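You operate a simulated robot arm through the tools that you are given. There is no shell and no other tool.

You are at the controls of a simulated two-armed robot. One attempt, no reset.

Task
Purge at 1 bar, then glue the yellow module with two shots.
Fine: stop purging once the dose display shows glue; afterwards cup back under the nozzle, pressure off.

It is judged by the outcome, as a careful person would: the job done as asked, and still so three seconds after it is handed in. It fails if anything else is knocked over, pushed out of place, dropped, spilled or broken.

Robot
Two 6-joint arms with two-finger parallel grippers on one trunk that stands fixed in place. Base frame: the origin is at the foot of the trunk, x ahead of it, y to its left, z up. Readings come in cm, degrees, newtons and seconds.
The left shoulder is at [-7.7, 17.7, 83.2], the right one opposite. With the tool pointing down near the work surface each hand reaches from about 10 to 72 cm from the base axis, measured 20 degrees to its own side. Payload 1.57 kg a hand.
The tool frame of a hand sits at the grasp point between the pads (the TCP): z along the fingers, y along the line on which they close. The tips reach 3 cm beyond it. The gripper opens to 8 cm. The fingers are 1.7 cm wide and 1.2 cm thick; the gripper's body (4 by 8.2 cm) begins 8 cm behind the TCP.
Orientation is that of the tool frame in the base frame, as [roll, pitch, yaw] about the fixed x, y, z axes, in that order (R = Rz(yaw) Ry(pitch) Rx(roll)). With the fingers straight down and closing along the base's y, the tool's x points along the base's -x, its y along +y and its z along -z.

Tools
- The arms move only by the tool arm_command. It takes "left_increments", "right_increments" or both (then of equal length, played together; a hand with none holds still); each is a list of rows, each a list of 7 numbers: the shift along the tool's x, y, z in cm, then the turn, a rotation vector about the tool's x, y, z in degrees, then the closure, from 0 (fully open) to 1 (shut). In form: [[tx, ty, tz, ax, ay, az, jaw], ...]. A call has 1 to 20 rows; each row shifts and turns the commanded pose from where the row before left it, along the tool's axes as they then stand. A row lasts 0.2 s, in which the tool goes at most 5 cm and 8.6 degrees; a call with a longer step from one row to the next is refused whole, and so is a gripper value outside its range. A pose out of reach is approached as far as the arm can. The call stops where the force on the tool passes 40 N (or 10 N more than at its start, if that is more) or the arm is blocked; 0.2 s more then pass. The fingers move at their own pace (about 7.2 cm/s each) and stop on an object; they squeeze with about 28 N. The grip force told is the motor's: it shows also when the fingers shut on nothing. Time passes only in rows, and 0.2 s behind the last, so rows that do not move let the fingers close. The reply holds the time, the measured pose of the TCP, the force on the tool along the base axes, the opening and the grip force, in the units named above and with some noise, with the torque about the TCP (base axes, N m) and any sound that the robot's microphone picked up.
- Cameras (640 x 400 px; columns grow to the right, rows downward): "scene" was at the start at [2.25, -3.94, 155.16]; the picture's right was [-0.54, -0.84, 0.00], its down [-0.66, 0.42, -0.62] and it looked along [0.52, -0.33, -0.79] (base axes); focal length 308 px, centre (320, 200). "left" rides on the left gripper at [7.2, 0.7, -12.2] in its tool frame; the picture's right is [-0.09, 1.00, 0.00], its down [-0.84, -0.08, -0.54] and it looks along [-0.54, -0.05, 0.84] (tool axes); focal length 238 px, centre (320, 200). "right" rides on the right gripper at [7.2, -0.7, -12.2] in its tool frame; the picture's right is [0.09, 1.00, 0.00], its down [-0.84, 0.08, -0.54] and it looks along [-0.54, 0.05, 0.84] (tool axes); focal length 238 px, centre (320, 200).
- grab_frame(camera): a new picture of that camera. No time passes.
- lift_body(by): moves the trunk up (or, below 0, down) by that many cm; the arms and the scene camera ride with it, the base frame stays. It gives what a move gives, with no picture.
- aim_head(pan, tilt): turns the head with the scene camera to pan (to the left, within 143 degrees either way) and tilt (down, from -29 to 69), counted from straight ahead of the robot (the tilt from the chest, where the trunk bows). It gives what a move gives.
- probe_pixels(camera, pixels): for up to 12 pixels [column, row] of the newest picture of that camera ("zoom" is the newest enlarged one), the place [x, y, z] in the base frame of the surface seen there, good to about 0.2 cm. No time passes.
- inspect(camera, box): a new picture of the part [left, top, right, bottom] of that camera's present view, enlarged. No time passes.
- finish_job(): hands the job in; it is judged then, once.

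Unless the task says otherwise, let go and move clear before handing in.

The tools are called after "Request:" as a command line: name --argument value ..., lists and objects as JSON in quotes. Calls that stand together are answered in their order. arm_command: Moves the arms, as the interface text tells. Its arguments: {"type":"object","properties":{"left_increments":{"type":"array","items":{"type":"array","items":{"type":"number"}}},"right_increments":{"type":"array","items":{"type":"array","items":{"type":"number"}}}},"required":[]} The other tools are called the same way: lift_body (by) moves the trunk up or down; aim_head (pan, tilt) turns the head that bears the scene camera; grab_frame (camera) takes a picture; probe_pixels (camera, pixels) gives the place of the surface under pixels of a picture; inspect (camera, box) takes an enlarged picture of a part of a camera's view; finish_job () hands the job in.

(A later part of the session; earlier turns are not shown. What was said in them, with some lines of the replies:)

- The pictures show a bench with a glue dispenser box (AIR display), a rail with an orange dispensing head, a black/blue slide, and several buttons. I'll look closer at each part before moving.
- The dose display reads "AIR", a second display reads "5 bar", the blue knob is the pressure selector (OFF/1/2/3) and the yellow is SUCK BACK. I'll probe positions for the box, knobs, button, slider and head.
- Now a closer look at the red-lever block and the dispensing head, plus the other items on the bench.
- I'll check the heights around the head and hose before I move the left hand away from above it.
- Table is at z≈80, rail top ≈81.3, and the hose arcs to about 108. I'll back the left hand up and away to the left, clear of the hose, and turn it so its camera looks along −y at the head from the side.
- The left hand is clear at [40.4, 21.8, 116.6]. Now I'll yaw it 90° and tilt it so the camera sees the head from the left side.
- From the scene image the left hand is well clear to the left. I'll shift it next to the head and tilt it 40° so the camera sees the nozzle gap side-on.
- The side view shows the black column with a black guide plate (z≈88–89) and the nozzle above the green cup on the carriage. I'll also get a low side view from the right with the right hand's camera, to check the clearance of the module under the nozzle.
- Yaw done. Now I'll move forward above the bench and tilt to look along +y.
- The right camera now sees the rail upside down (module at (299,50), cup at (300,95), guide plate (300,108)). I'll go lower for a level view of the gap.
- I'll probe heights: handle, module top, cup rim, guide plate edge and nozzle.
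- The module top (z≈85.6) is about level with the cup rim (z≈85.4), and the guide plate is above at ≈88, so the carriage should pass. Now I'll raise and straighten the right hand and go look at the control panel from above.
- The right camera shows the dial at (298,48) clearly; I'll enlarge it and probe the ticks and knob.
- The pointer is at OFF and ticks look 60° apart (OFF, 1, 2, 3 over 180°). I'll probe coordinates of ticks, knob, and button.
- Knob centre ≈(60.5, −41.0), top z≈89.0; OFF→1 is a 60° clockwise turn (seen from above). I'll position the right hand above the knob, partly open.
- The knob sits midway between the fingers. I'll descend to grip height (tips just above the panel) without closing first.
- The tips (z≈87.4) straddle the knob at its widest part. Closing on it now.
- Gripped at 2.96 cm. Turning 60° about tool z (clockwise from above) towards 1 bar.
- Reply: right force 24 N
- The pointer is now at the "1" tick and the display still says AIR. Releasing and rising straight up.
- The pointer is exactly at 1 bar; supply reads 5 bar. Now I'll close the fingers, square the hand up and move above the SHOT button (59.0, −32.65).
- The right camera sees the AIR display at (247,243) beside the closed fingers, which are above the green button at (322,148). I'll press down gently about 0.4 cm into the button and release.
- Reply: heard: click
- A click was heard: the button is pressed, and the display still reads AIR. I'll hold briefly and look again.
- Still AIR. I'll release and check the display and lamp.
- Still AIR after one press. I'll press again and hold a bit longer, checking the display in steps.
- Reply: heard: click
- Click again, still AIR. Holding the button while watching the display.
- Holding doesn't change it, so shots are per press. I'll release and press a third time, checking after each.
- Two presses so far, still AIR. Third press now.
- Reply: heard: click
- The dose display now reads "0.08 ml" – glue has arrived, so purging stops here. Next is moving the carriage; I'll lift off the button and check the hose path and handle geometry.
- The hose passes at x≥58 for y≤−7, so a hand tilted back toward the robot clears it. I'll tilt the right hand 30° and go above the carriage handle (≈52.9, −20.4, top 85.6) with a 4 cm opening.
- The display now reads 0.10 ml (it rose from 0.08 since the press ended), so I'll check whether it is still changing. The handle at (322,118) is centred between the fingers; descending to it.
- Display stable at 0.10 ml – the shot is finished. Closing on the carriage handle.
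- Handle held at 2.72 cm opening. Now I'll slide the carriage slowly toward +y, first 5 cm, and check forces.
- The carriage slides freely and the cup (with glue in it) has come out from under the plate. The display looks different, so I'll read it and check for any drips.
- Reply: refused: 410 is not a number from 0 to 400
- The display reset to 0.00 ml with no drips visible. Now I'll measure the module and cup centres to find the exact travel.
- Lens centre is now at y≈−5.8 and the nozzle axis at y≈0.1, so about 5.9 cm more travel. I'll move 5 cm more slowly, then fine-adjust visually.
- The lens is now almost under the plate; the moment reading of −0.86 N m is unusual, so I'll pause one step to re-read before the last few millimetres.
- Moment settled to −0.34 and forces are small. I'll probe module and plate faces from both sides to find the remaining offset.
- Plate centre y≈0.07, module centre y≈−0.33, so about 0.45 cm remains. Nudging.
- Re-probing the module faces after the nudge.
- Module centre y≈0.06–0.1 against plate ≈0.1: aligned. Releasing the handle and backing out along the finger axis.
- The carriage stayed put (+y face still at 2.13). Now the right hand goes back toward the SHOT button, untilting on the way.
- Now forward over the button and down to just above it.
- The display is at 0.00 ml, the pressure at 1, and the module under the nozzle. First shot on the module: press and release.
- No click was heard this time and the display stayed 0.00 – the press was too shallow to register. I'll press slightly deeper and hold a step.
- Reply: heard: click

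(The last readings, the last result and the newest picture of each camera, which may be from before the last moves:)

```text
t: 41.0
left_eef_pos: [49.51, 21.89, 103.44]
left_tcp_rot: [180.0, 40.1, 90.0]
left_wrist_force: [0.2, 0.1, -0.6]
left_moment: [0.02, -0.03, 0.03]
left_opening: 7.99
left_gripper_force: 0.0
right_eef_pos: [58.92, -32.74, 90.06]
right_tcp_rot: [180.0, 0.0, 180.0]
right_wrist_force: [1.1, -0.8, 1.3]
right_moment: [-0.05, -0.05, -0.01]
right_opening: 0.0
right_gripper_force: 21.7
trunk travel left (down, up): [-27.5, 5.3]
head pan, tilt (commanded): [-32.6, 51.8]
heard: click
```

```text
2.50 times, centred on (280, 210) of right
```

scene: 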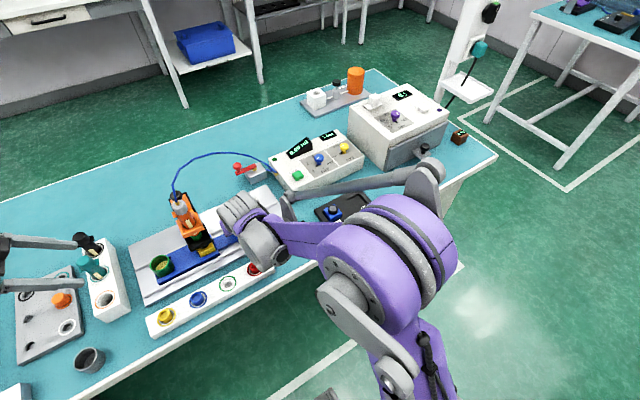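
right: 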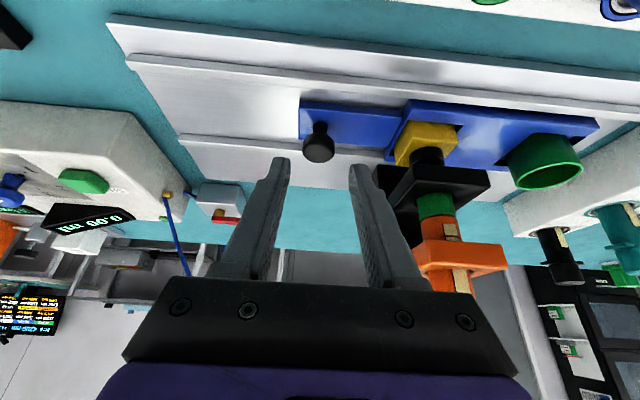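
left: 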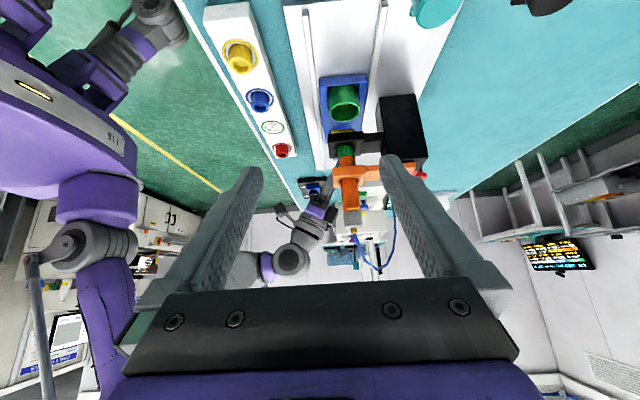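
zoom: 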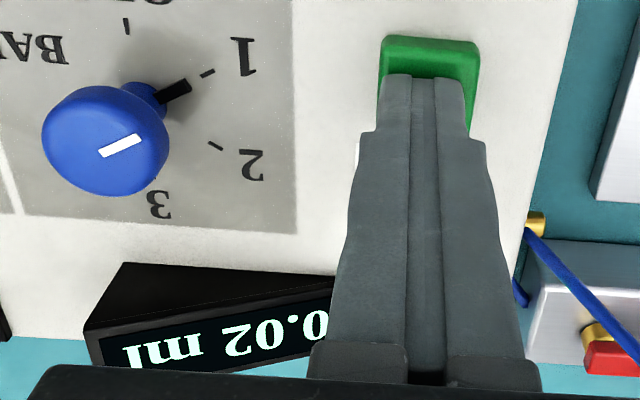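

Click heard and the dose is climbing (0.02 ml): the first shot is running. Releasing the button and letting the shot finish.

Request:
arm_command --right_increments '[[0, 0, -1.2, 0, 0, 0, 1], [0, 0, 0, 0, 0, 0, 1], [0, 0, 0, 0, 0, 0, 1], [0, 0, 0, 0, 0, 0, 1]]'

Request:
inspect --camera "right" --box '[180, 130, 380, 290]'

Request:
inspect --camera "left" --box '[320, 90, 400, 140]'

```text
t: 42.0
left_eef_pos: [49.39, 21.98, 103.55]
left_tcp_rot: [180.0, 40.0, 89.9]
left_wrist_force: [-0.7, -0.1, 0.4]
left_moment: [0.01, 0.0, 0.0]
left_opening: 8.01
left_gripper_force: 0.0
right_eef_pos: [59.06, -32.52, 91.2]
right_tcp_rot: [-180.0, -0.1, 180.0]
right_wrist_force: [0.3, 0.5, 0.4]
right_moment: [-0.04, 0.0, -0.02]
right_opening: 0.0
right_gripper_force: 21.5
trunk travel left (down, up): [-27.5, 5.3]
head pan, tilt (commanded): [-32.6, 51.8]
```

```text
2.50 times, centred on (280, 210) of right
```

zoom: 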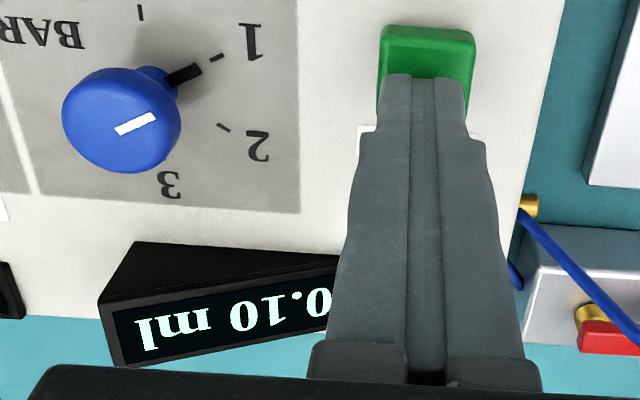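

```text
8.00 times, centred on (360, 115) of left
```

zoom: 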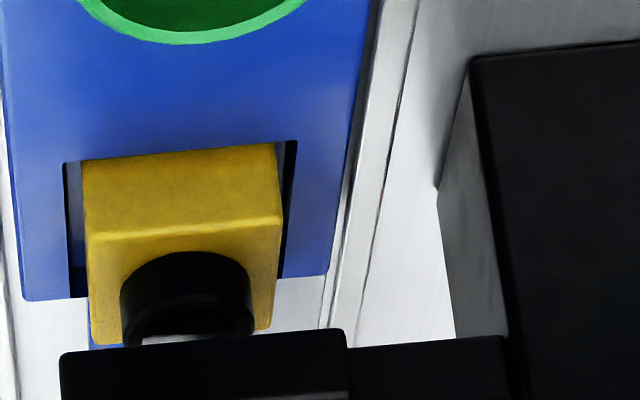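

First shot complete at 0.10 ml. After a short settle I'll fire the second shot the same way.

Request:
arm_command --right_increments '[[0, 0, 0, 0, 0, 0, 1], [0, 0, 0, 0, 0, 0, 1], [0, 0, 0, 0, 0, 0, 1]]'

Request:
inspect --camera "right" --box '[180, 130, 380, 290]'

```text
t: 42.8
left_eef_pos: [49.55, 22.02, 103.59]
left_tcp_rot: [-180.0, 40.0, 90.1]
left_wrist_force: [-0.8, 0.3, 0.3]
left_moment: [0.0, 0.02, 0.02]
left_opening: 8.0
left_gripper_force: 0.0
right_eef_pos: [58.94, -32.65, 91.2]
right_tcp_rot: [180.0, 0.0, -180.0]
right_wrist_force: [0.4, 1.0, 0.1]
right_moment: [-0.04, -0.02, -0.03]
right_opening: 0.0
right_gripper_force: 20.9
trunk travel left (down, up): [-27.5, 5.3]
head pan, tilt (commanded): [-32.6, 51.8]
```

```text
2.50 times, centred on (280, 210) of right
```

zoom: 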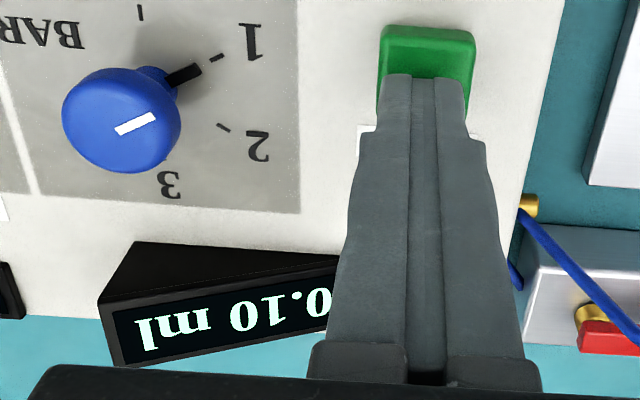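

Stable at 0.10 ml. Second shot: press.

Request:
arm_command --right_increments '[[0, 0, 0.6, 0, 0, 0, 1], [0, 0, 0.6, 0, 0, 0, 1]]'

Request:
inspect --camera "right" --box '[180, 130, 380, 290]'

```text
t: 43.4
left_eef_pos: [49.61, 21.83, 103.66]
left_tcp_rot: [-179.9, 40.0, 90.0]
left_wrist_force: [-0.9, 0.4, 0.3]
left_moment: [-0.03, 0.02, 0.0]
left_opening: 7.99
left_gripper_force: 0.2
right_eef_pos: [58.93, -32.59, 89.95]
right_tcp_rot: [180.0, -0.1, -180.0]
right_wrist_force: [-0.3, -1.0, 2.0]
right_moment: [-0.03, 0.0, 0.01]
right_opening: 0.01
right_gripper_force: 21.0
trunk travel left (down, up): [-27.5, 5.3]
head pan, tilt (commanded): [-32.6, 51.8]
heard: click
```

```text
2.50 times, centred on (280, 210) of right
```

zoom: 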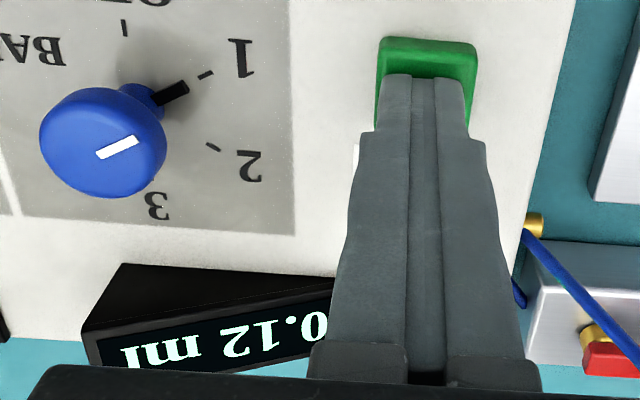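

The second shot is running (0.12 ml). Releasing and letting it finish.

Request:
arm_command --right_increments '[[0, 0, -1.3, 0, 0, 0, 1], [0, 0, 0, 0, 0, 0, 1], [0, 0, 0, 0, 0, 0, 1], [0, 0, 0, 0, 0, 0, 1], [0, 0, 0, 0, 0, 0, 1], [0, 0, 0, 0, 0, 0, 1], [0, 0, 0, 0, 0, 0, 1]]'

Request:
inspect --camera "right" --box '[180, 130, 380, 290]'

Request:
inspect --camera "left" --box '[320, 90, 400, 140]'

```text
t: 45.0
left_eef_pos: [49.51, 21.86, 103.55]
left_tcp_rot: [-180.0, 40.0, 89.9]
left_wrist_force: [0.6, -0.7, 0.4]
left_moment: [-0.03, 0.0, 0.01]
left_opening: 7.98
left_gripper_force: 0.1
right_eef_pos: [58.97, -32.62, 91.38]
right_tcp_rot: [180.0, -0.1, 180.0]
right_wrist_force: [-0.9, -0.6, -0.5]
right_moment: [0.02, 0.0, 0.02]
right_opening: 0.0
right_gripper_force: 21.0
trunk travel left (down, up): [-27.5, 5.3]
head pan, tilt (commanded): [-32.6, 51.8]
```

```text
2.50 times, centred on (280, 210) of right
```

zoom: 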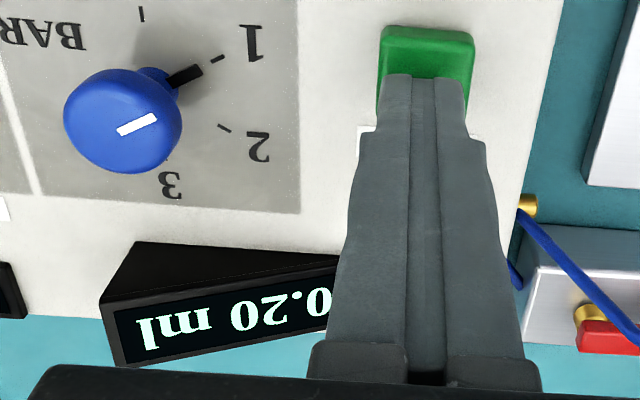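

```text
8.00 times, centred on (360, 115) of left
```

zoom: 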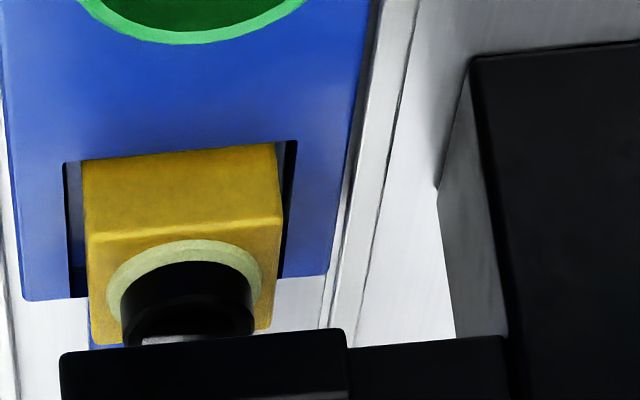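

0.20 ml – two shots done, and a ring of glue is visible around the module's lens barrel at (185,250) in the left view. Now the right hand returns to the carriage handle to bring the cup back.

Request:
arm_command --right_increments '[[0, 0, -2, 0, 0, 0, 1], [3.63, 0, 0, 0, 0, 0, 0.5], [3.63, 0, 0, 0, 0, 0, 0.5], [3.63, 0, 0, 0, 0, 0, 0.5], [0, 0, 0, 0, -7.5, 0, 0.5], [0, 0, 0, 0, -7.5, 0, 0.5], [0, 0, 0, 0, -7.5, 0, 0.5], [0, 0, 0, 0, -7.5, 0, 0.5], [0, 4.63, 0, 0, 0, 0, 0.5], [0, 4.63, 0, 0, 0, 0, 0.5], [0, 4.63, 0, 0, 0, 0, 0.5], [0, 4.63, 0, 0, 0, 0, 0.5], [0, 4.63, 0, 0, 0, 0, 0.5], [0, 0, 0, 0, 0, 0, 0.5]]'

Request:
grab_frame --camera "right"

```text
t: 48.0
left_eef_pos: [49.53, 21.88, 103.61]
left_tcp_rot: [-180.0, 40.0, 89.9]
left_wrist_force: [-0.7, -0.6, 0.4]
left_moment: [-0.03, -0.03, 0.05]
left_opening: 8.01
left_gripper_force: 0.0
right_eef_pos: [48.08, -9.34, 93.44]
right_tcp_rot: [179.9, 29.9, -180.0]
right_wrist_force: [-0.2, 0.9, 0.3]
right_moment: [0.0, 0.01, 0.0]
right_opening: 4.0
right_gripper_force: 0.1
trunk travel left (down, up): [-27.5, 5.3]
head pan, tilt (commanded): [-32.6, 51.8]
```

```text
taken
```

right: 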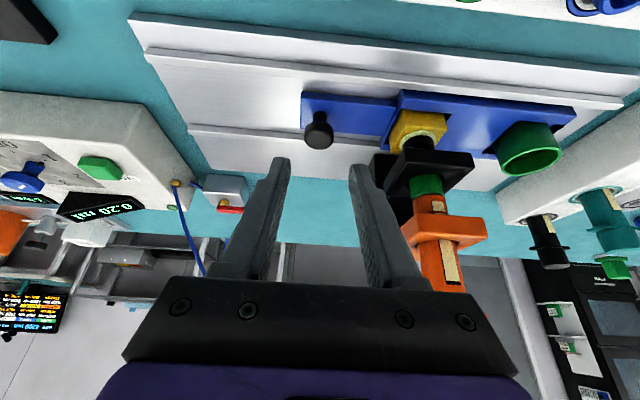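

The handle at (319,130) is centred between the fingers. Advancing along the finger axis to the same grasp pose as before.

Request:
arm_command --right_increments '[[0.17, -0.05, 2.0, 0, 0, 0, 0.5], [0, 0, 3, 0, 0, 0, 0.5], [0, 0, 3, 0, 0, 0, 0.5], [0, 0, 0, 0, 0, 0, 0.5]]'

Request:
grab_frame --camera "right"

```text
t: 49.0
left_eef_pos: [49.32, 21.94, 103.48]
left_tcp_rot: [-180.0, 40.0, 90.0]
left_wrist_force: [-0.5, 0.1, 0.1]
left_moment: [-0.03, 0.0, 0.04]
left_opening: 7.99
left_gripper_force: 0.1
right_eef_pos: [51.85, -9.65, 86.15]
right_tcp_rot: [-180.0, 30.2, 180.0]
right_wrist_force: [-0.2, 0.3, -0.6]
right_moment: [0.01, 0.0, -0.01]
right_opening: 3.98
right_gripper_force: 0.2
trunk travel left (down, up): [-27.5, 5.3]
head pan, tilt (commanded): [-32.6, 51.8]
```

```text
taken
```

right: 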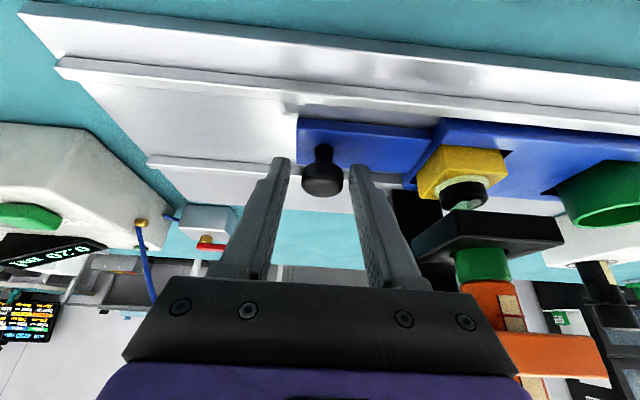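

Handle centred; closing.

Request:
arm_command --right_increments '[[-0.1, 0.1, -0.17, 0, 0, 0, 0.7], [0, 0, 0, 0, 0, 0, 0.9], [0, 0, 0, 0, 0, 0, 0.9], [0, 0, 0, 0, 0, 0, 0.9]]'

Request:
inspect --camera "left" --box '[320, 90, 400, 140]'

```text
t: 50.0
left_eef_pos: [49.58, 22.06, 103.54]
left_tcp_rot: [179.9, 39.9, 90.2]
left_wrist_force: [-0.2, -0.1, 0.4]
left_moment: [0.02, -0.03, 0.0]
left_opening: 7.97
left_gripper_force: 0.0
right_eef_pos: [51.94, -9.62, 86.36]
right_tcp_rot: [-180.0, 29.9, -179.9]
right_wrist_force: [0.3, 0.8, -9.7]
right_moment: [0.03, 0.0, 0.0]
right_opening: 2.71
right_gripper_force: 37.6
trunk travel left (down, up): [-27.5, 5.3]
head pan, tilt (commanded): [-32.6, 51.8]
```

```text
8.00 times, centred on (360, 115) of left
```

zoom: 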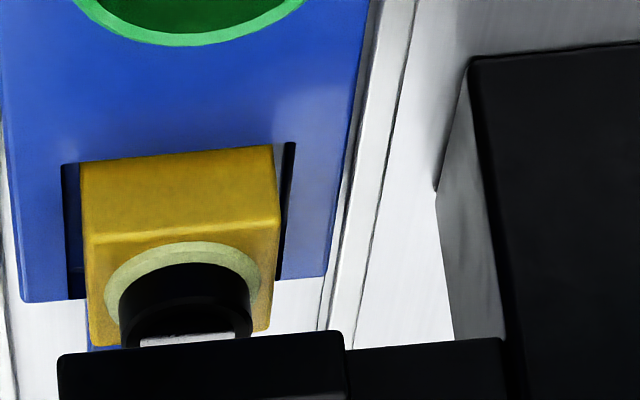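

Gripped. Sliding the carriage back toward −y, 10.2 cm slowly, then I'll fine-adjust.

Request:
arm_command --right_increments '[[0, -1.0, 0, 0, 0, 0, 0.9], [0, -1.0, 0, 0, 0, 0, 0.9], [0, -1.0, 0, 0, 0, 0, 0.9], [0, -1.0, 0, 0, 0, 0, 0.9], [0, -1.0, 0, 0, 0, 0, 0.9], [0, -1.0, 0, 0, 0, 0, 0.9], [0, -1.0, 0, 0, 0, 0, 0.9], [0, -1.0, 0, 0, 0, 0, 0.9], [0, -1.0, 0, 0, 0, 0, 0.9], [0, -0.8, 0, 0, 0, 0, 0.9], [0, -0.4, 0, 0, 0, 0, 0.9], [0, 0, 0, 0, 0, 0, 0.9]]'

Request:
inspect --camera "left" --box '[300, 80, 420, 170]'

Request:
inspect --camera "scene" --box '[150, 150, 310, 280]'

Request:
grab_frame --camera "right"

```text
t: 52.6
left_eef_pos: [49.55, 21.89, 103.62]
left_tcp_rot: [-180.0, 39.9, 90.1]
left_wrist_force: [-0.2, 0.1, 0.6]
left_moment: [0.01, 0.01, 0.0]
left_opening: 8.02
left_gripper_force: 0.1
right_eef_pos: [51.98, -19.72, 86.51]
right_tcp_rot: [179.9, 29.9, -179.9]
right_wrist_force: [-6.1, 0.4, -28.9]
right_moment: [0.03, 0.59, 0.01]
right_opening: 2.71
right_gripper_force: 37.4
trunk travel left (down, up): [-27.5, 5.3]
head pan, tilt (commanded): [-32.6, 51.8]
```

```text
4.44 times, centred on (360, 125) of left
```

zoom: 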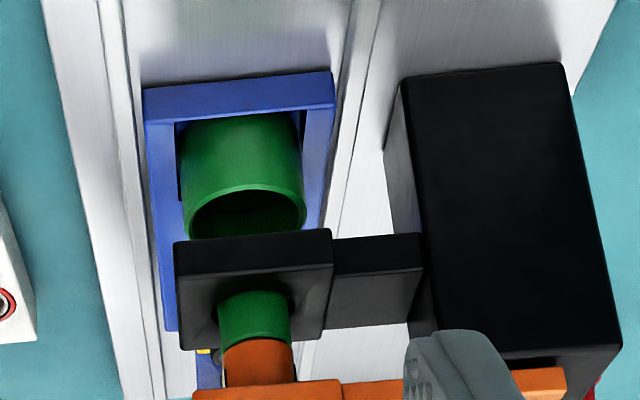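

```text
3.08 times, centred on (230, 215) of scene
```

zoom: 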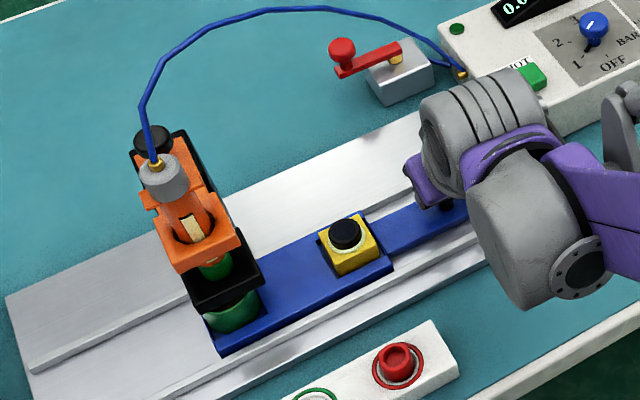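

```text
taken
```

right: 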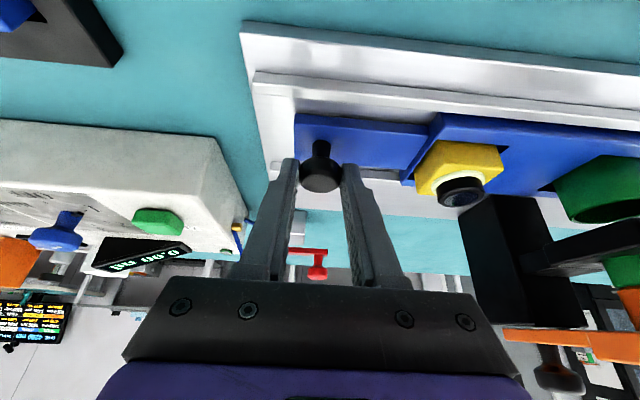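

The cup is nearly back (blue front edge at rows 72–90 vs 85–100 originally in this left zoom). I'll relieve the slight upward pull and move the remaining ≈0.6 cm.

Request:
arm_command --right_increments '[[0.08, -0.3, 0.14, 0, 0, 0, 0.9], [0.03, -0.25, 0.06, 0, 0, 0, 0.9], [0, 0, 0, 0, 0, 0, 0.9]]'

Request:
inspect --camera "left" --box '[300, 80, 420, 170]'

Request:
probe_pixels --camera "zoom" --pixels '[[243, 160], [243, 175], [243, 105], [255, 255], [200, 120], [290, 110]]'

```text
t: 53.4
left_eef_pos: [49.44, 21.99, 103.65]
left_tcp_rot: [179.9, 40.0, 90.0]
left_wrist_force: [0.0, -0.3, -0.5]
left_moment: [0.0, 0.0, 0.01]
left_opening: 8.0
left_gripper_force: 0.0
right_eef_pos: [51.95, -20.23, 86.55]
right_tcp_rot: [180.0, 30.3, 180.0]
right_wrist_force: [0.4, -3.3, 14.0]
right_moment: [-0.05, 0.64, -0.03]
right_opening: 2.71
right_gripper_force: 38.0
trunk travel left (down, up): [-27.5, 5.3]
head pan, tilt (commanded): [-32.6, 51.8]
```

```text
4.44 times, centred on (360, 125) of left
```

zoom: 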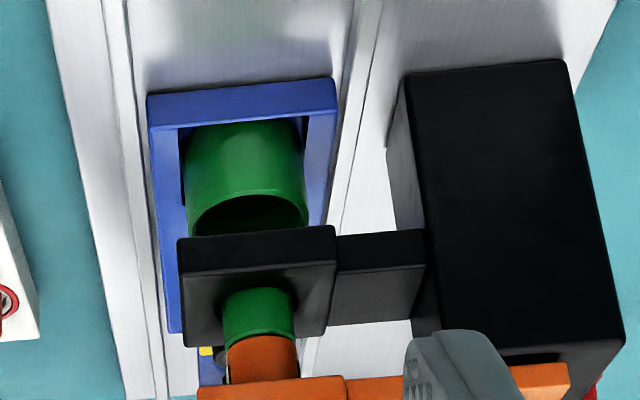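

```text
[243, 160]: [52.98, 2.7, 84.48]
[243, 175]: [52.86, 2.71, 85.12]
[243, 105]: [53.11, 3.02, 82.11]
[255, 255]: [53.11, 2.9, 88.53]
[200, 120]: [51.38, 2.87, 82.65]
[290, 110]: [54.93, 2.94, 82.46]
```

About 0.2 cm remains (cup front face y=2.7 vs 2.46 originally). Final nudge.

Request:
arm_command --right_increments '[[-0.05, -0.2, -0.05, 0, 0, 0, 0.9], [0, 0, 0, 0, 0, 0, 0.9]]'

Request:
inspect --camera "left" --box '[300, 80, 420, 170]'

Request:
probe_pixels --camera "zoom" --pixels '[[243, 160], [243, 175], [243, 105], [255, 255], [200, 120], [290, 110]]'

```text
t: 54.0
left_eef_pos: [49.35, 21.99, 103.47]
left_tcp_rot: [-180.0, 40.0, 90.0]
left_wrist_force: [0.7, 0.1, -0.8]
left_moment: [0.01, 0.02, -0.01]
left_opening: 8.0
left_gripper_force: 0.1
right_eef_pos: [51.99, -20.44, 86.5]
right_tcp_rot: [180.0, 30.2, 180.0]
right_wrist_force: [7.2, -0.2, 12.4]
right_moment: [0.02, -1.21, 0.0]
right_opening: 2.71
right_gripper_force: 37.7
trunk travel left (down, up): [-27.5, 5.3]
head pan, tilt (commanded): [-32.6, 51.8]
```

```text
4.44 times, centred on (360, 125) of left
```

zoom: 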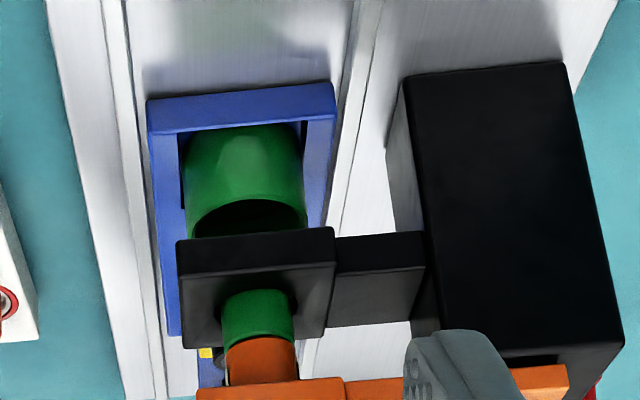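

```text
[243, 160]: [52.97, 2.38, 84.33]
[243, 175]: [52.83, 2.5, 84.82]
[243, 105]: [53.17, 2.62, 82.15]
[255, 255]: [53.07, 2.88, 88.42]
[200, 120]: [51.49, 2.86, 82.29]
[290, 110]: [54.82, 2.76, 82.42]
```

The cup matches its original place (front face 2.4–2.5, blue edge at the same rows). Releasing the handle and backing out.

Request:
arm_command --right_increments '[[0, 0, 0, 0, 0, 0, 0.5], [0, 0, 0, 0, 0, 0, 0.5], [0, 0, -1.5, 0, 0, 0, 0.5], [0, 0, -4, 0, 0, 0, 0.5]]'

Request:
inspect --camera "left" --box '[300, 80, 420, 170]'

Request:
inspect --camera "scene" --box '[150, 120, 350, 280]'

```text
t: 55.0
left_eef_pos: [49.33, 21.94, 103.46]
left_tcp_rot: [179.8, 40.0, 90.0]
left_wrist_force: [0.2, -0.6, 0.1]
left_moment: [-0.02, 0.0, -0.01]
left_opening: 7.99
left_gripper_force: 0.1
right_eef_pos: [49.01, -20.49, 91.2]
right_tcp_rot: [-179.9, 30.1, 180.0]
right_wrist_force: [-0.8, 0.5, 0.1]
right_moment: [0.02, -0.03, -0.01]
right_opening: 4.0
right_gripper_force: 0.0
trunk travel left (down, up): [-27.5, 5.3]
head pan, tilt (commanded): [-32.6, 51.8]
```

```text
4.44 times, centred on (360, 125) of left
```

zoom: 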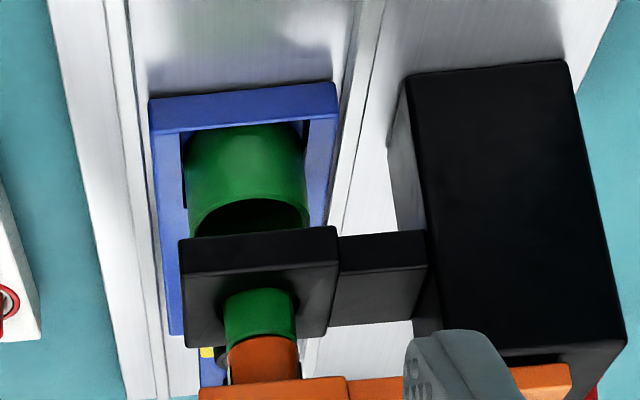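

```text
2.50 times, centred on (250, 200) of scene
```

zoom: 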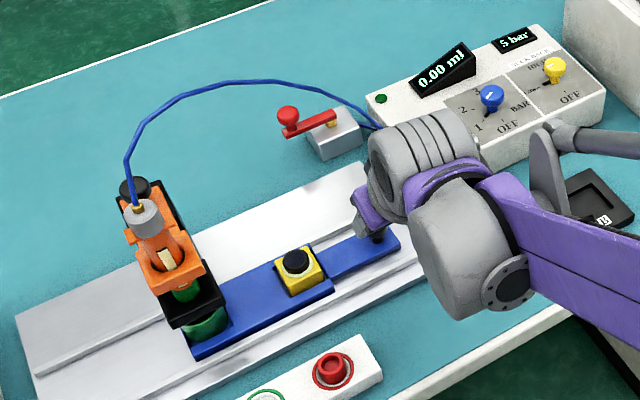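

Carriage stayed in place with cup under the nozzle; display 0.00. Now to the pressure knob to turn it OFF.

Request:
arm_command --right_increments '[[-0.48, -4.1, -0.83, 0, 0, 0, 0.375], [-0.48, -4.1, -0.83, 0, 0, 0, 0.375], [-0.48, -4.1, -0.83, 0, 0, 0, 0.375], [-0.48, -4.1, -0.83, 0, 0, 0, 0.375], [-0.48, -4.1, -0.83, 0, 0, 0, 0.375], [0, 0, 0, 0, 7.5, 0, 0.375], [0, 0, 0, 0, 7.5, 0, 0.375], [0, 0, 0, 0, 7.5, 0, 0.375], [0, 0, 0, 0, 7.5, 0, 0.375], [-3.8, 0, 0, 0, 0, 0, 0.375], [-3.8, 0, 0, 0, 0, 0, 0.375], [-3.8, 0, 0, 0, 0, 0, 0.375], [0, 0, 0, 0, 0, 0, 0.375]]'

Request:
grab_frame --camera "right"

Request:
inspect --camera "scene" --box '[255, 100, 375, 200]'

```text
t: 57.8
left_eef_pos: [49.36, 21.95, 103.64]
left_tcp_rot: [179.9, 39.9, 90.0]
left_wrist_force: [-0.8, -0.6, 0.5]
left_moment: [-0.01, -0.01, 0.02]
left_opening: 8.0
left_gripper_force: 0.0
right_eef_pos: [60.43, -40.88, 96.0]
right_tcp_rot: [-179.9, 0.2, -180.0]
right_wrist_force: [-0.3, -0.1, -0.1]
right_moment: [0.01, -0.01, 0.03]
right_opening: 4.99
right_gripper_force: 0.0
trunk travel left (down, up): [-27.5, 5.3]
head pan, tilt (commanded): [-32.6, 51.8]
```

```text
taken
```

right: 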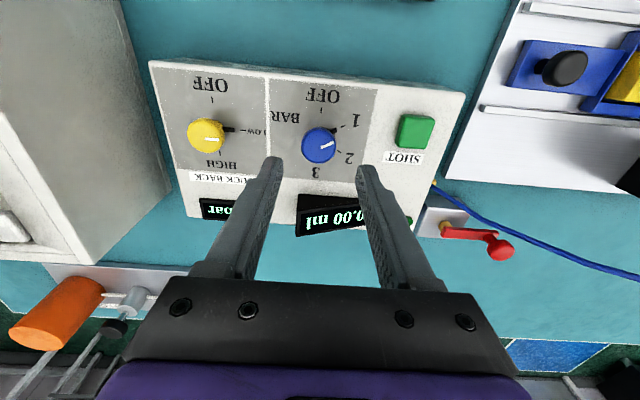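

```text
4.00 times, centred on (315, 150) of scene
```

zoom: 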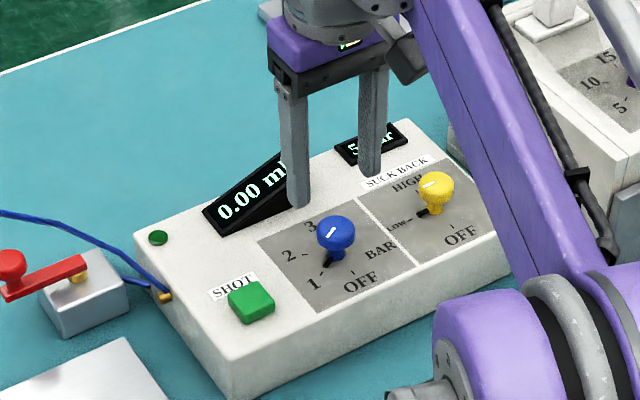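

Centred above the blue knob at (320,145). Descending and gripping.

Request:
arm_command --right_increments '[[-0.05, -0.1, 2.6, 0, 0, 0, 0.375], [0, 0, 2.2, 0, 0, 0, 0.375], [0, 0, 0.8, 0, 0, 0, 0.375], [0, 0, 0, 0, 0, 0, 0.6], [0, 0, 0, 0, 0, 0, 0.8], [0, 0, 0, 0, 0, 0, 0.8], [0, 0, 0, 0, 0, 0, 0.8]]'

Request:
inspect --camera "scene" --box '[275, 120, 365, 190]'

```text
t: 59.4
left_eef_pos: [49.44, 21.92, 103.61]
left_tcp_rot: [179.9, 40.0, 90.1]
left_wrist_force: [0.8, 0.0, 0.8]
left_moment: [-0.01, 0.02, 0.02]
left_opening: 8.01
left_gripper_force: 0.1
right_eef_pos: [60.62, -40.87, 90.32]
right_tcp_rot: [-179.9, -0.1, -179.8]
right_wrist_force: [-1.9, 4.1, -4.9]
right_moment: [0.16, -0.24, 0.02]
right_opening: 2.91
right_gripper_force: 38.4
trunk travel left (down, up): [-27.5, 5.3]
head pan, tilt (commanded): [-32.6, 51.8]
```

```text
5.71 times, centred on (320, 155) of scene
```

zoom: 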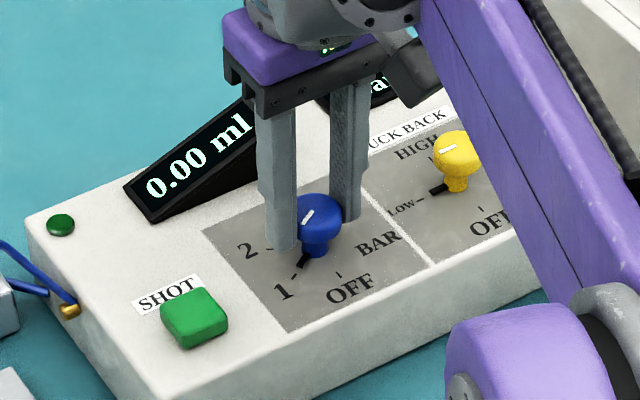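

Knob gripped at 2.91 cm, pointer at 1. Turning 60° counter-clockwise (tool z −60°) to OFF.

Request:
arm_command --right_increments '[[0, 0, 0, 0, 0, -6, 0.8], [0, 0, 0, 0, 0, -6, 0.8], [0, 0, 0, 0, 0, -6, 0.8], [0, 0, 0, 0, 0, -6, 0.8], [0, 0, 0, 0, 0, -6, 0.8], [0, 0, 0, 0, 0, -6, 0.8], [0, 0, 0, 0, 0, -6, 0.8], [0, 0, 0, 0, 0, -6, 0.8], [0, 0, 0, 0, 0, -6, 0.8], [0, 0, 0, 0, 0, -6, 0.8], [0, 0, 0, 0, 0, 0, 0.8]]'

Request:
inspect --camera "scene" --box '[275, 120, 365, 190]'

Request:
grab_frame --camera "right"

```text
t: 61.3
left_eef_pos: [49.55, 21.85, 103.6]
left_tcp_rot: [179.9, 40.0, 90.0]
left_wrist_force: [-0.8, -0.4, -0.2]
left_moment: [0.02, 0.0, 0.0]
left_opening: 7.99
left_gripper_force: 0.0
right_eef_pos: [60.53, -40.99, 90.25]
right_tcp_rot: [179.7, 0.1, -129.1]
right_wrist_force: [-5.6, 6.0, -11.4]
right_moment: [-0.27, 0.73, -0.02]
right_opening: 2.92
right_gripper_force: 39.2
trunk travel left (down, up): [-27.5, 5.3]
head pan, tilt (commanded): [-32.6, 51.8]
stopped in row 9 (right hand): the force on the tool passed its limit at 41 N (the readings are from after the stop); the commanded pose is now the measured one
```

```text
5.71 times, centred on (320, 155) of scene
```

zoom: 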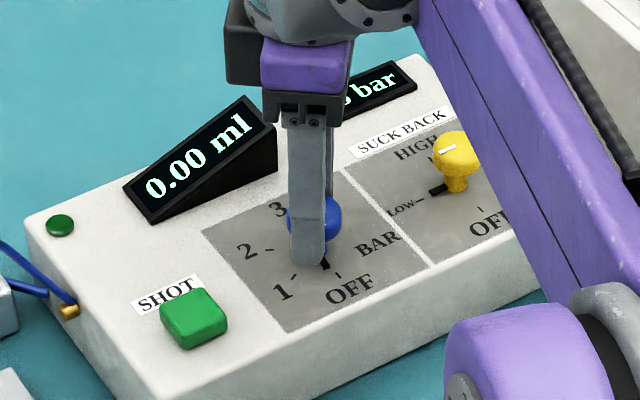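

```text
taken
```

right: 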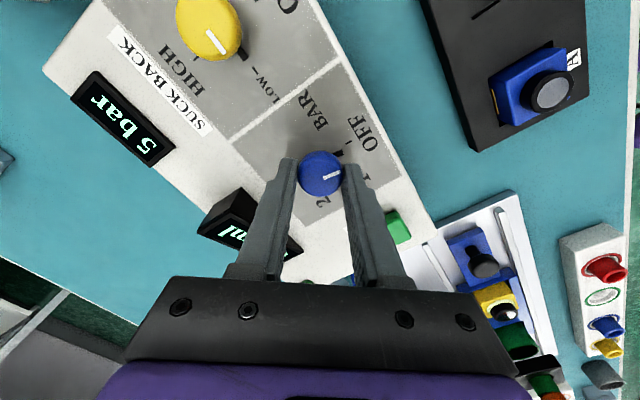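

It stopped 9° short on a force spike; the pointer (325,262 in zoom) is close to but not on the OFF tick (340,275). I'll continue gently with small turns.

Request:
arm_command --right_increments '[[0, 0, 0, 0, 0, -3, 0.8], [0, 0, 0, 0, 0, -3, 0.8], [0, 0, 0, 0, 0, -3, 0.8], [0, 0, 0, 0, 0, 0, 0.8]]'

Request:
inspect --camera "scene" --box '[275, 120, 365, 190]'

Request:
inspect --camera "right" --box '[240, 80, 420, 230]'

```text
t: 62.3
left_eef_pos: [49.42, 22.03, 103.45]
left_tcp_rot: [-179.9, 40.0, 90.0]
left_wrist_force: [0.3, -0.2, -0.7]
left_moment: [-0.01, 0.01, -0.02]
left_opening: 7.99
left_gripper_force: 0.0
right_eef_pos: [60.53, -40.86, 90.37]
right_tcp_rot: [179.8, 0.0, -120.1]
right_wrist_force: [-15.7, 9.5, -21.9]
right_moment: [-0.03, 0.53, -0.01]
right_opening: 2.94
right_gripper_force: 38.9
trunk travel left (down, up): [-27.5, 5.3]
head pan, tilt (commanded): [-32.6, 51.8]
```

```text
5.71 times, centred on (320, 155) of scene
```

zoom: 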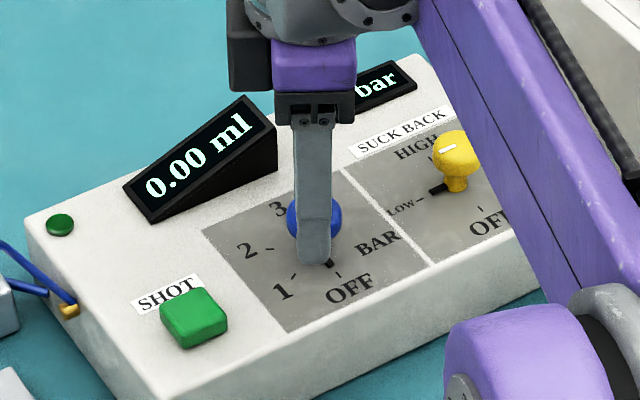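

```text
2.67 times, centred on (330, 155) of right
```

zoom: 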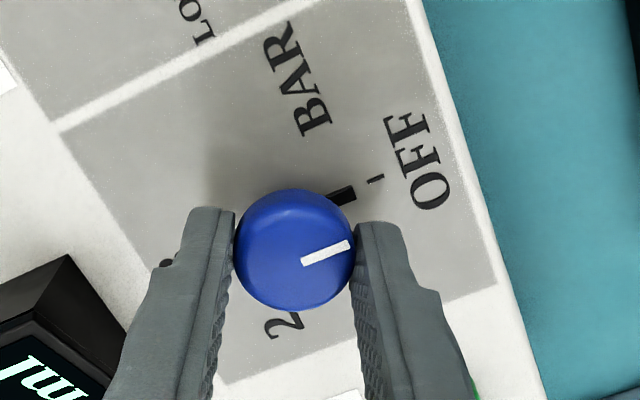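

The pointer (342,195) now lines up with the OFF tick (375,180). Releasing and rising.

Request:
arm_command --right_increments '[[0, 0, 0, 0, 0, 0, 0.4], [0, 0, 0, 0, 0, 0, 0.4], [0, 0, -1.5, 0, 0, 0, 0.4], [0, 0, -4, 0, 0, 0, 0.4]]'

Request:
inspect --camera "scene" --box '[255, 110, 375, 200]'

Request:
inspect --camera "right" --box '[240, 60, 420, 210]'

```text
t: 63.3
left_eef_pos: [49.5, 21.96, 103.75]
left_tcp_rot: [180.0, 40.0, 90.0]
left_wrist_force: [-0.3, 0.2, 0.2]
left_moment: [0.01, 0.01, 0.01]
left_opening: 8.03
left_gripper_force: 0.1
right_eef_pos: [60.51, -40.81, 96.09]
right_tcp_rot: [179.9, 0.1, -120.1]
right_wrist_force: [-0.4, 0.2, -0.2]
right_moment: [0.02, 0.02, 0.04]
right_opening: 4.79
right_gripper_force: 0.2
trunk travel left (down, up): [-27.5, 5.3]
head pan, tilt (commanded): [-32.6, 51.8]
```

```text
4.44 times, centred on (315, 155) of scene
```

zoom: 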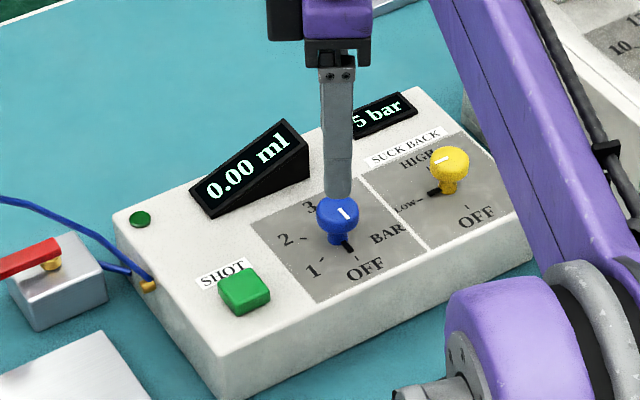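

```text
2.67 times, centred on (330, 135) of right
```

zoom: 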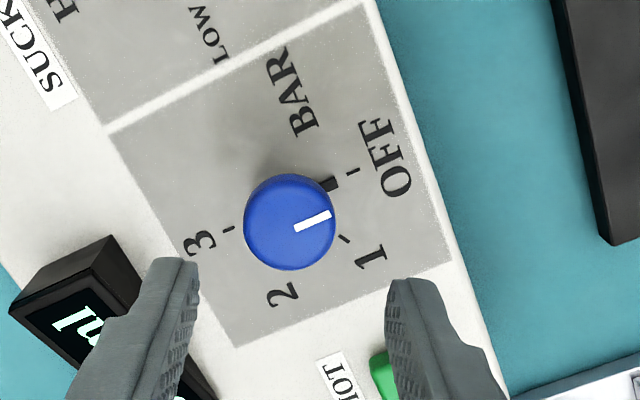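

The pressure knob is at OFF with its white line matching the OFF tick. Lifting the right hand clear and pulling back for a final check.

Request:
arm_command --right_increments '[[0, 0, -4.5, 0, 0, 0, 0.4], [0, 0, -4.5, 0, 0, 0, 0.4], [0, 0, -4.5, 0, 0, 0, 0.4], [2, 3.46, -1, 0, 0, 0, 0.2], [2, 3.46, -1, 0, 0, 0, 0], [2, 3.46, 0, 0, 0, 0, 0], [2, 3.46, 0, 0, 0, 0, 0], [2, 3.46, 0, 0, 0, 0, 0], [2, 3.46, 0, 0, 0, 0, 0], [0, 0, 0, 0, 0, 0, 0]]'

Request:
grab_frame --camera "scene"

Request:
inspect --camera "scene" --box '[140, 110, 380, 290]'

Request:
inspect --camera "left" --box '[300, 80, 420, 170]'

```text
t: 65.5
left_eef_pos: [49.49, 21.9, 103.53]
left_tcp_rot: [180.0, 40.0, 90.1]
left_wrist_force: [0.1, 0.7, -0.1]
left_moment: [0.02, 0.0, -0.03]
left_opening: 8.01
left_gripper_force: 0.0
right_eef_pos: [33.67, -40.02, 109.92]
right_tcp_rot: [179.8, 0.0, -120.0]
right_wrist_force: [-0.4, 0.6, -0.8]
right_moment: [-0.03, 0.01, 0.0]
right_opening: 8.03
right_gripper_force: 0.1
right hand out of reach, approached as far as the arm can: row 2, 3
trunk travel left (down, up): [-27.5, 5.3]
head pan, tilt (commanded): [-32.6, 51.8]
```

```text
taken
```

scene: 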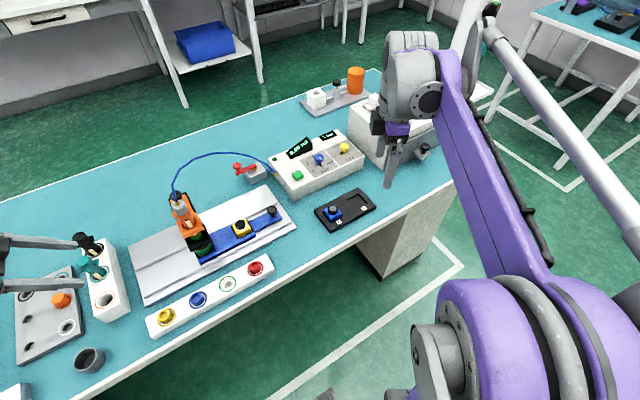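

```text
2.22 times, centred on (260, 200) of scene
```

zoom: 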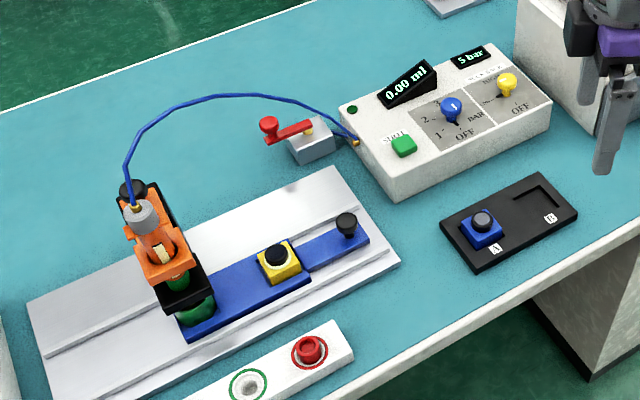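

```text
4.44 times, centred on (360, 125) of left
```

zoom: 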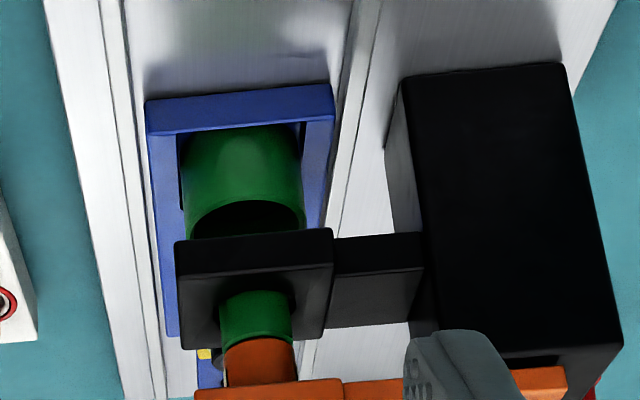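

The hand is clear and the cup is under the nozzle. One last close look at the module, dial and carriage.

Request:
inspect --camera "scene" --box '[180, 195, 290, 265]'

Request:
inspect --camera "scene" --box '[260, 120, 370, 200]'

```text
5.71 times, centred on (235, 230) of scene
```

zoom: 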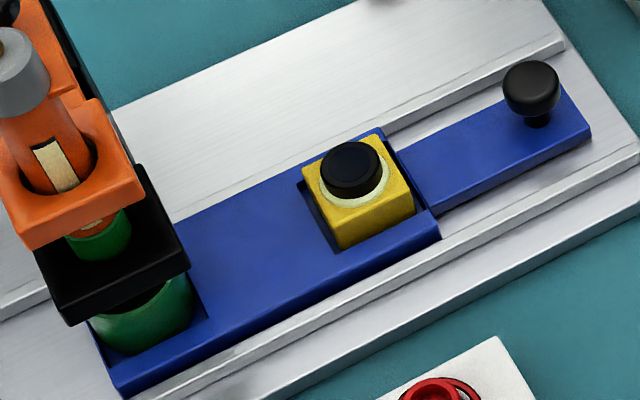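

```text
5.00 times, centred on (315, 160) of scene
```

zoom: 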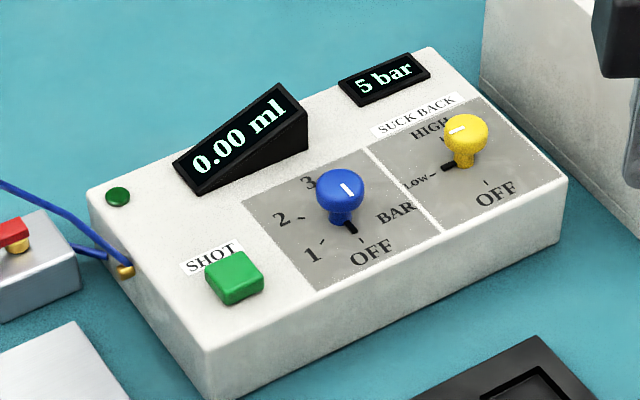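

The module carries a clean glue ring around its lens barrel, and there are no drips on the carriage or rail. The cup is back under the nozzle, the pressure pointer is at OFF and SUCK BACK is untouched. Both hands are clear, so I'm handing in.

Request:
finish_job

```text
The job is handed in.
```

The yellow module is glued with two shots, after a purge at 1 bar. The job has been handed in, but I have no verdict on it yet.

- **Purge:** I set the pressure to 1 bar and pressed SHOT three times with the cup under the nozzle. I stopped when the dose display changed from AIR to glue; that last press finished at 0.10 ml.
- **Gluing:** I slid the carriage to bring the yellow module under the nozzle and fired two shots of 0.10 ml each, 0.20 ml in total. My first press there was too shallow and didn't fire: no click, and the display stayed at 0.00. An even ring of glue shows around the lens barrel.
- **Finish:** The cup is back under the nozzle, within about 0.1 cm of where it started. The pressure knob is at OFF.

I saw no drips on the carriage or rail, and nothing else looked moved. The suck-back knob and red valve lever were left alone. Both hands are empty and clear of the equipment.
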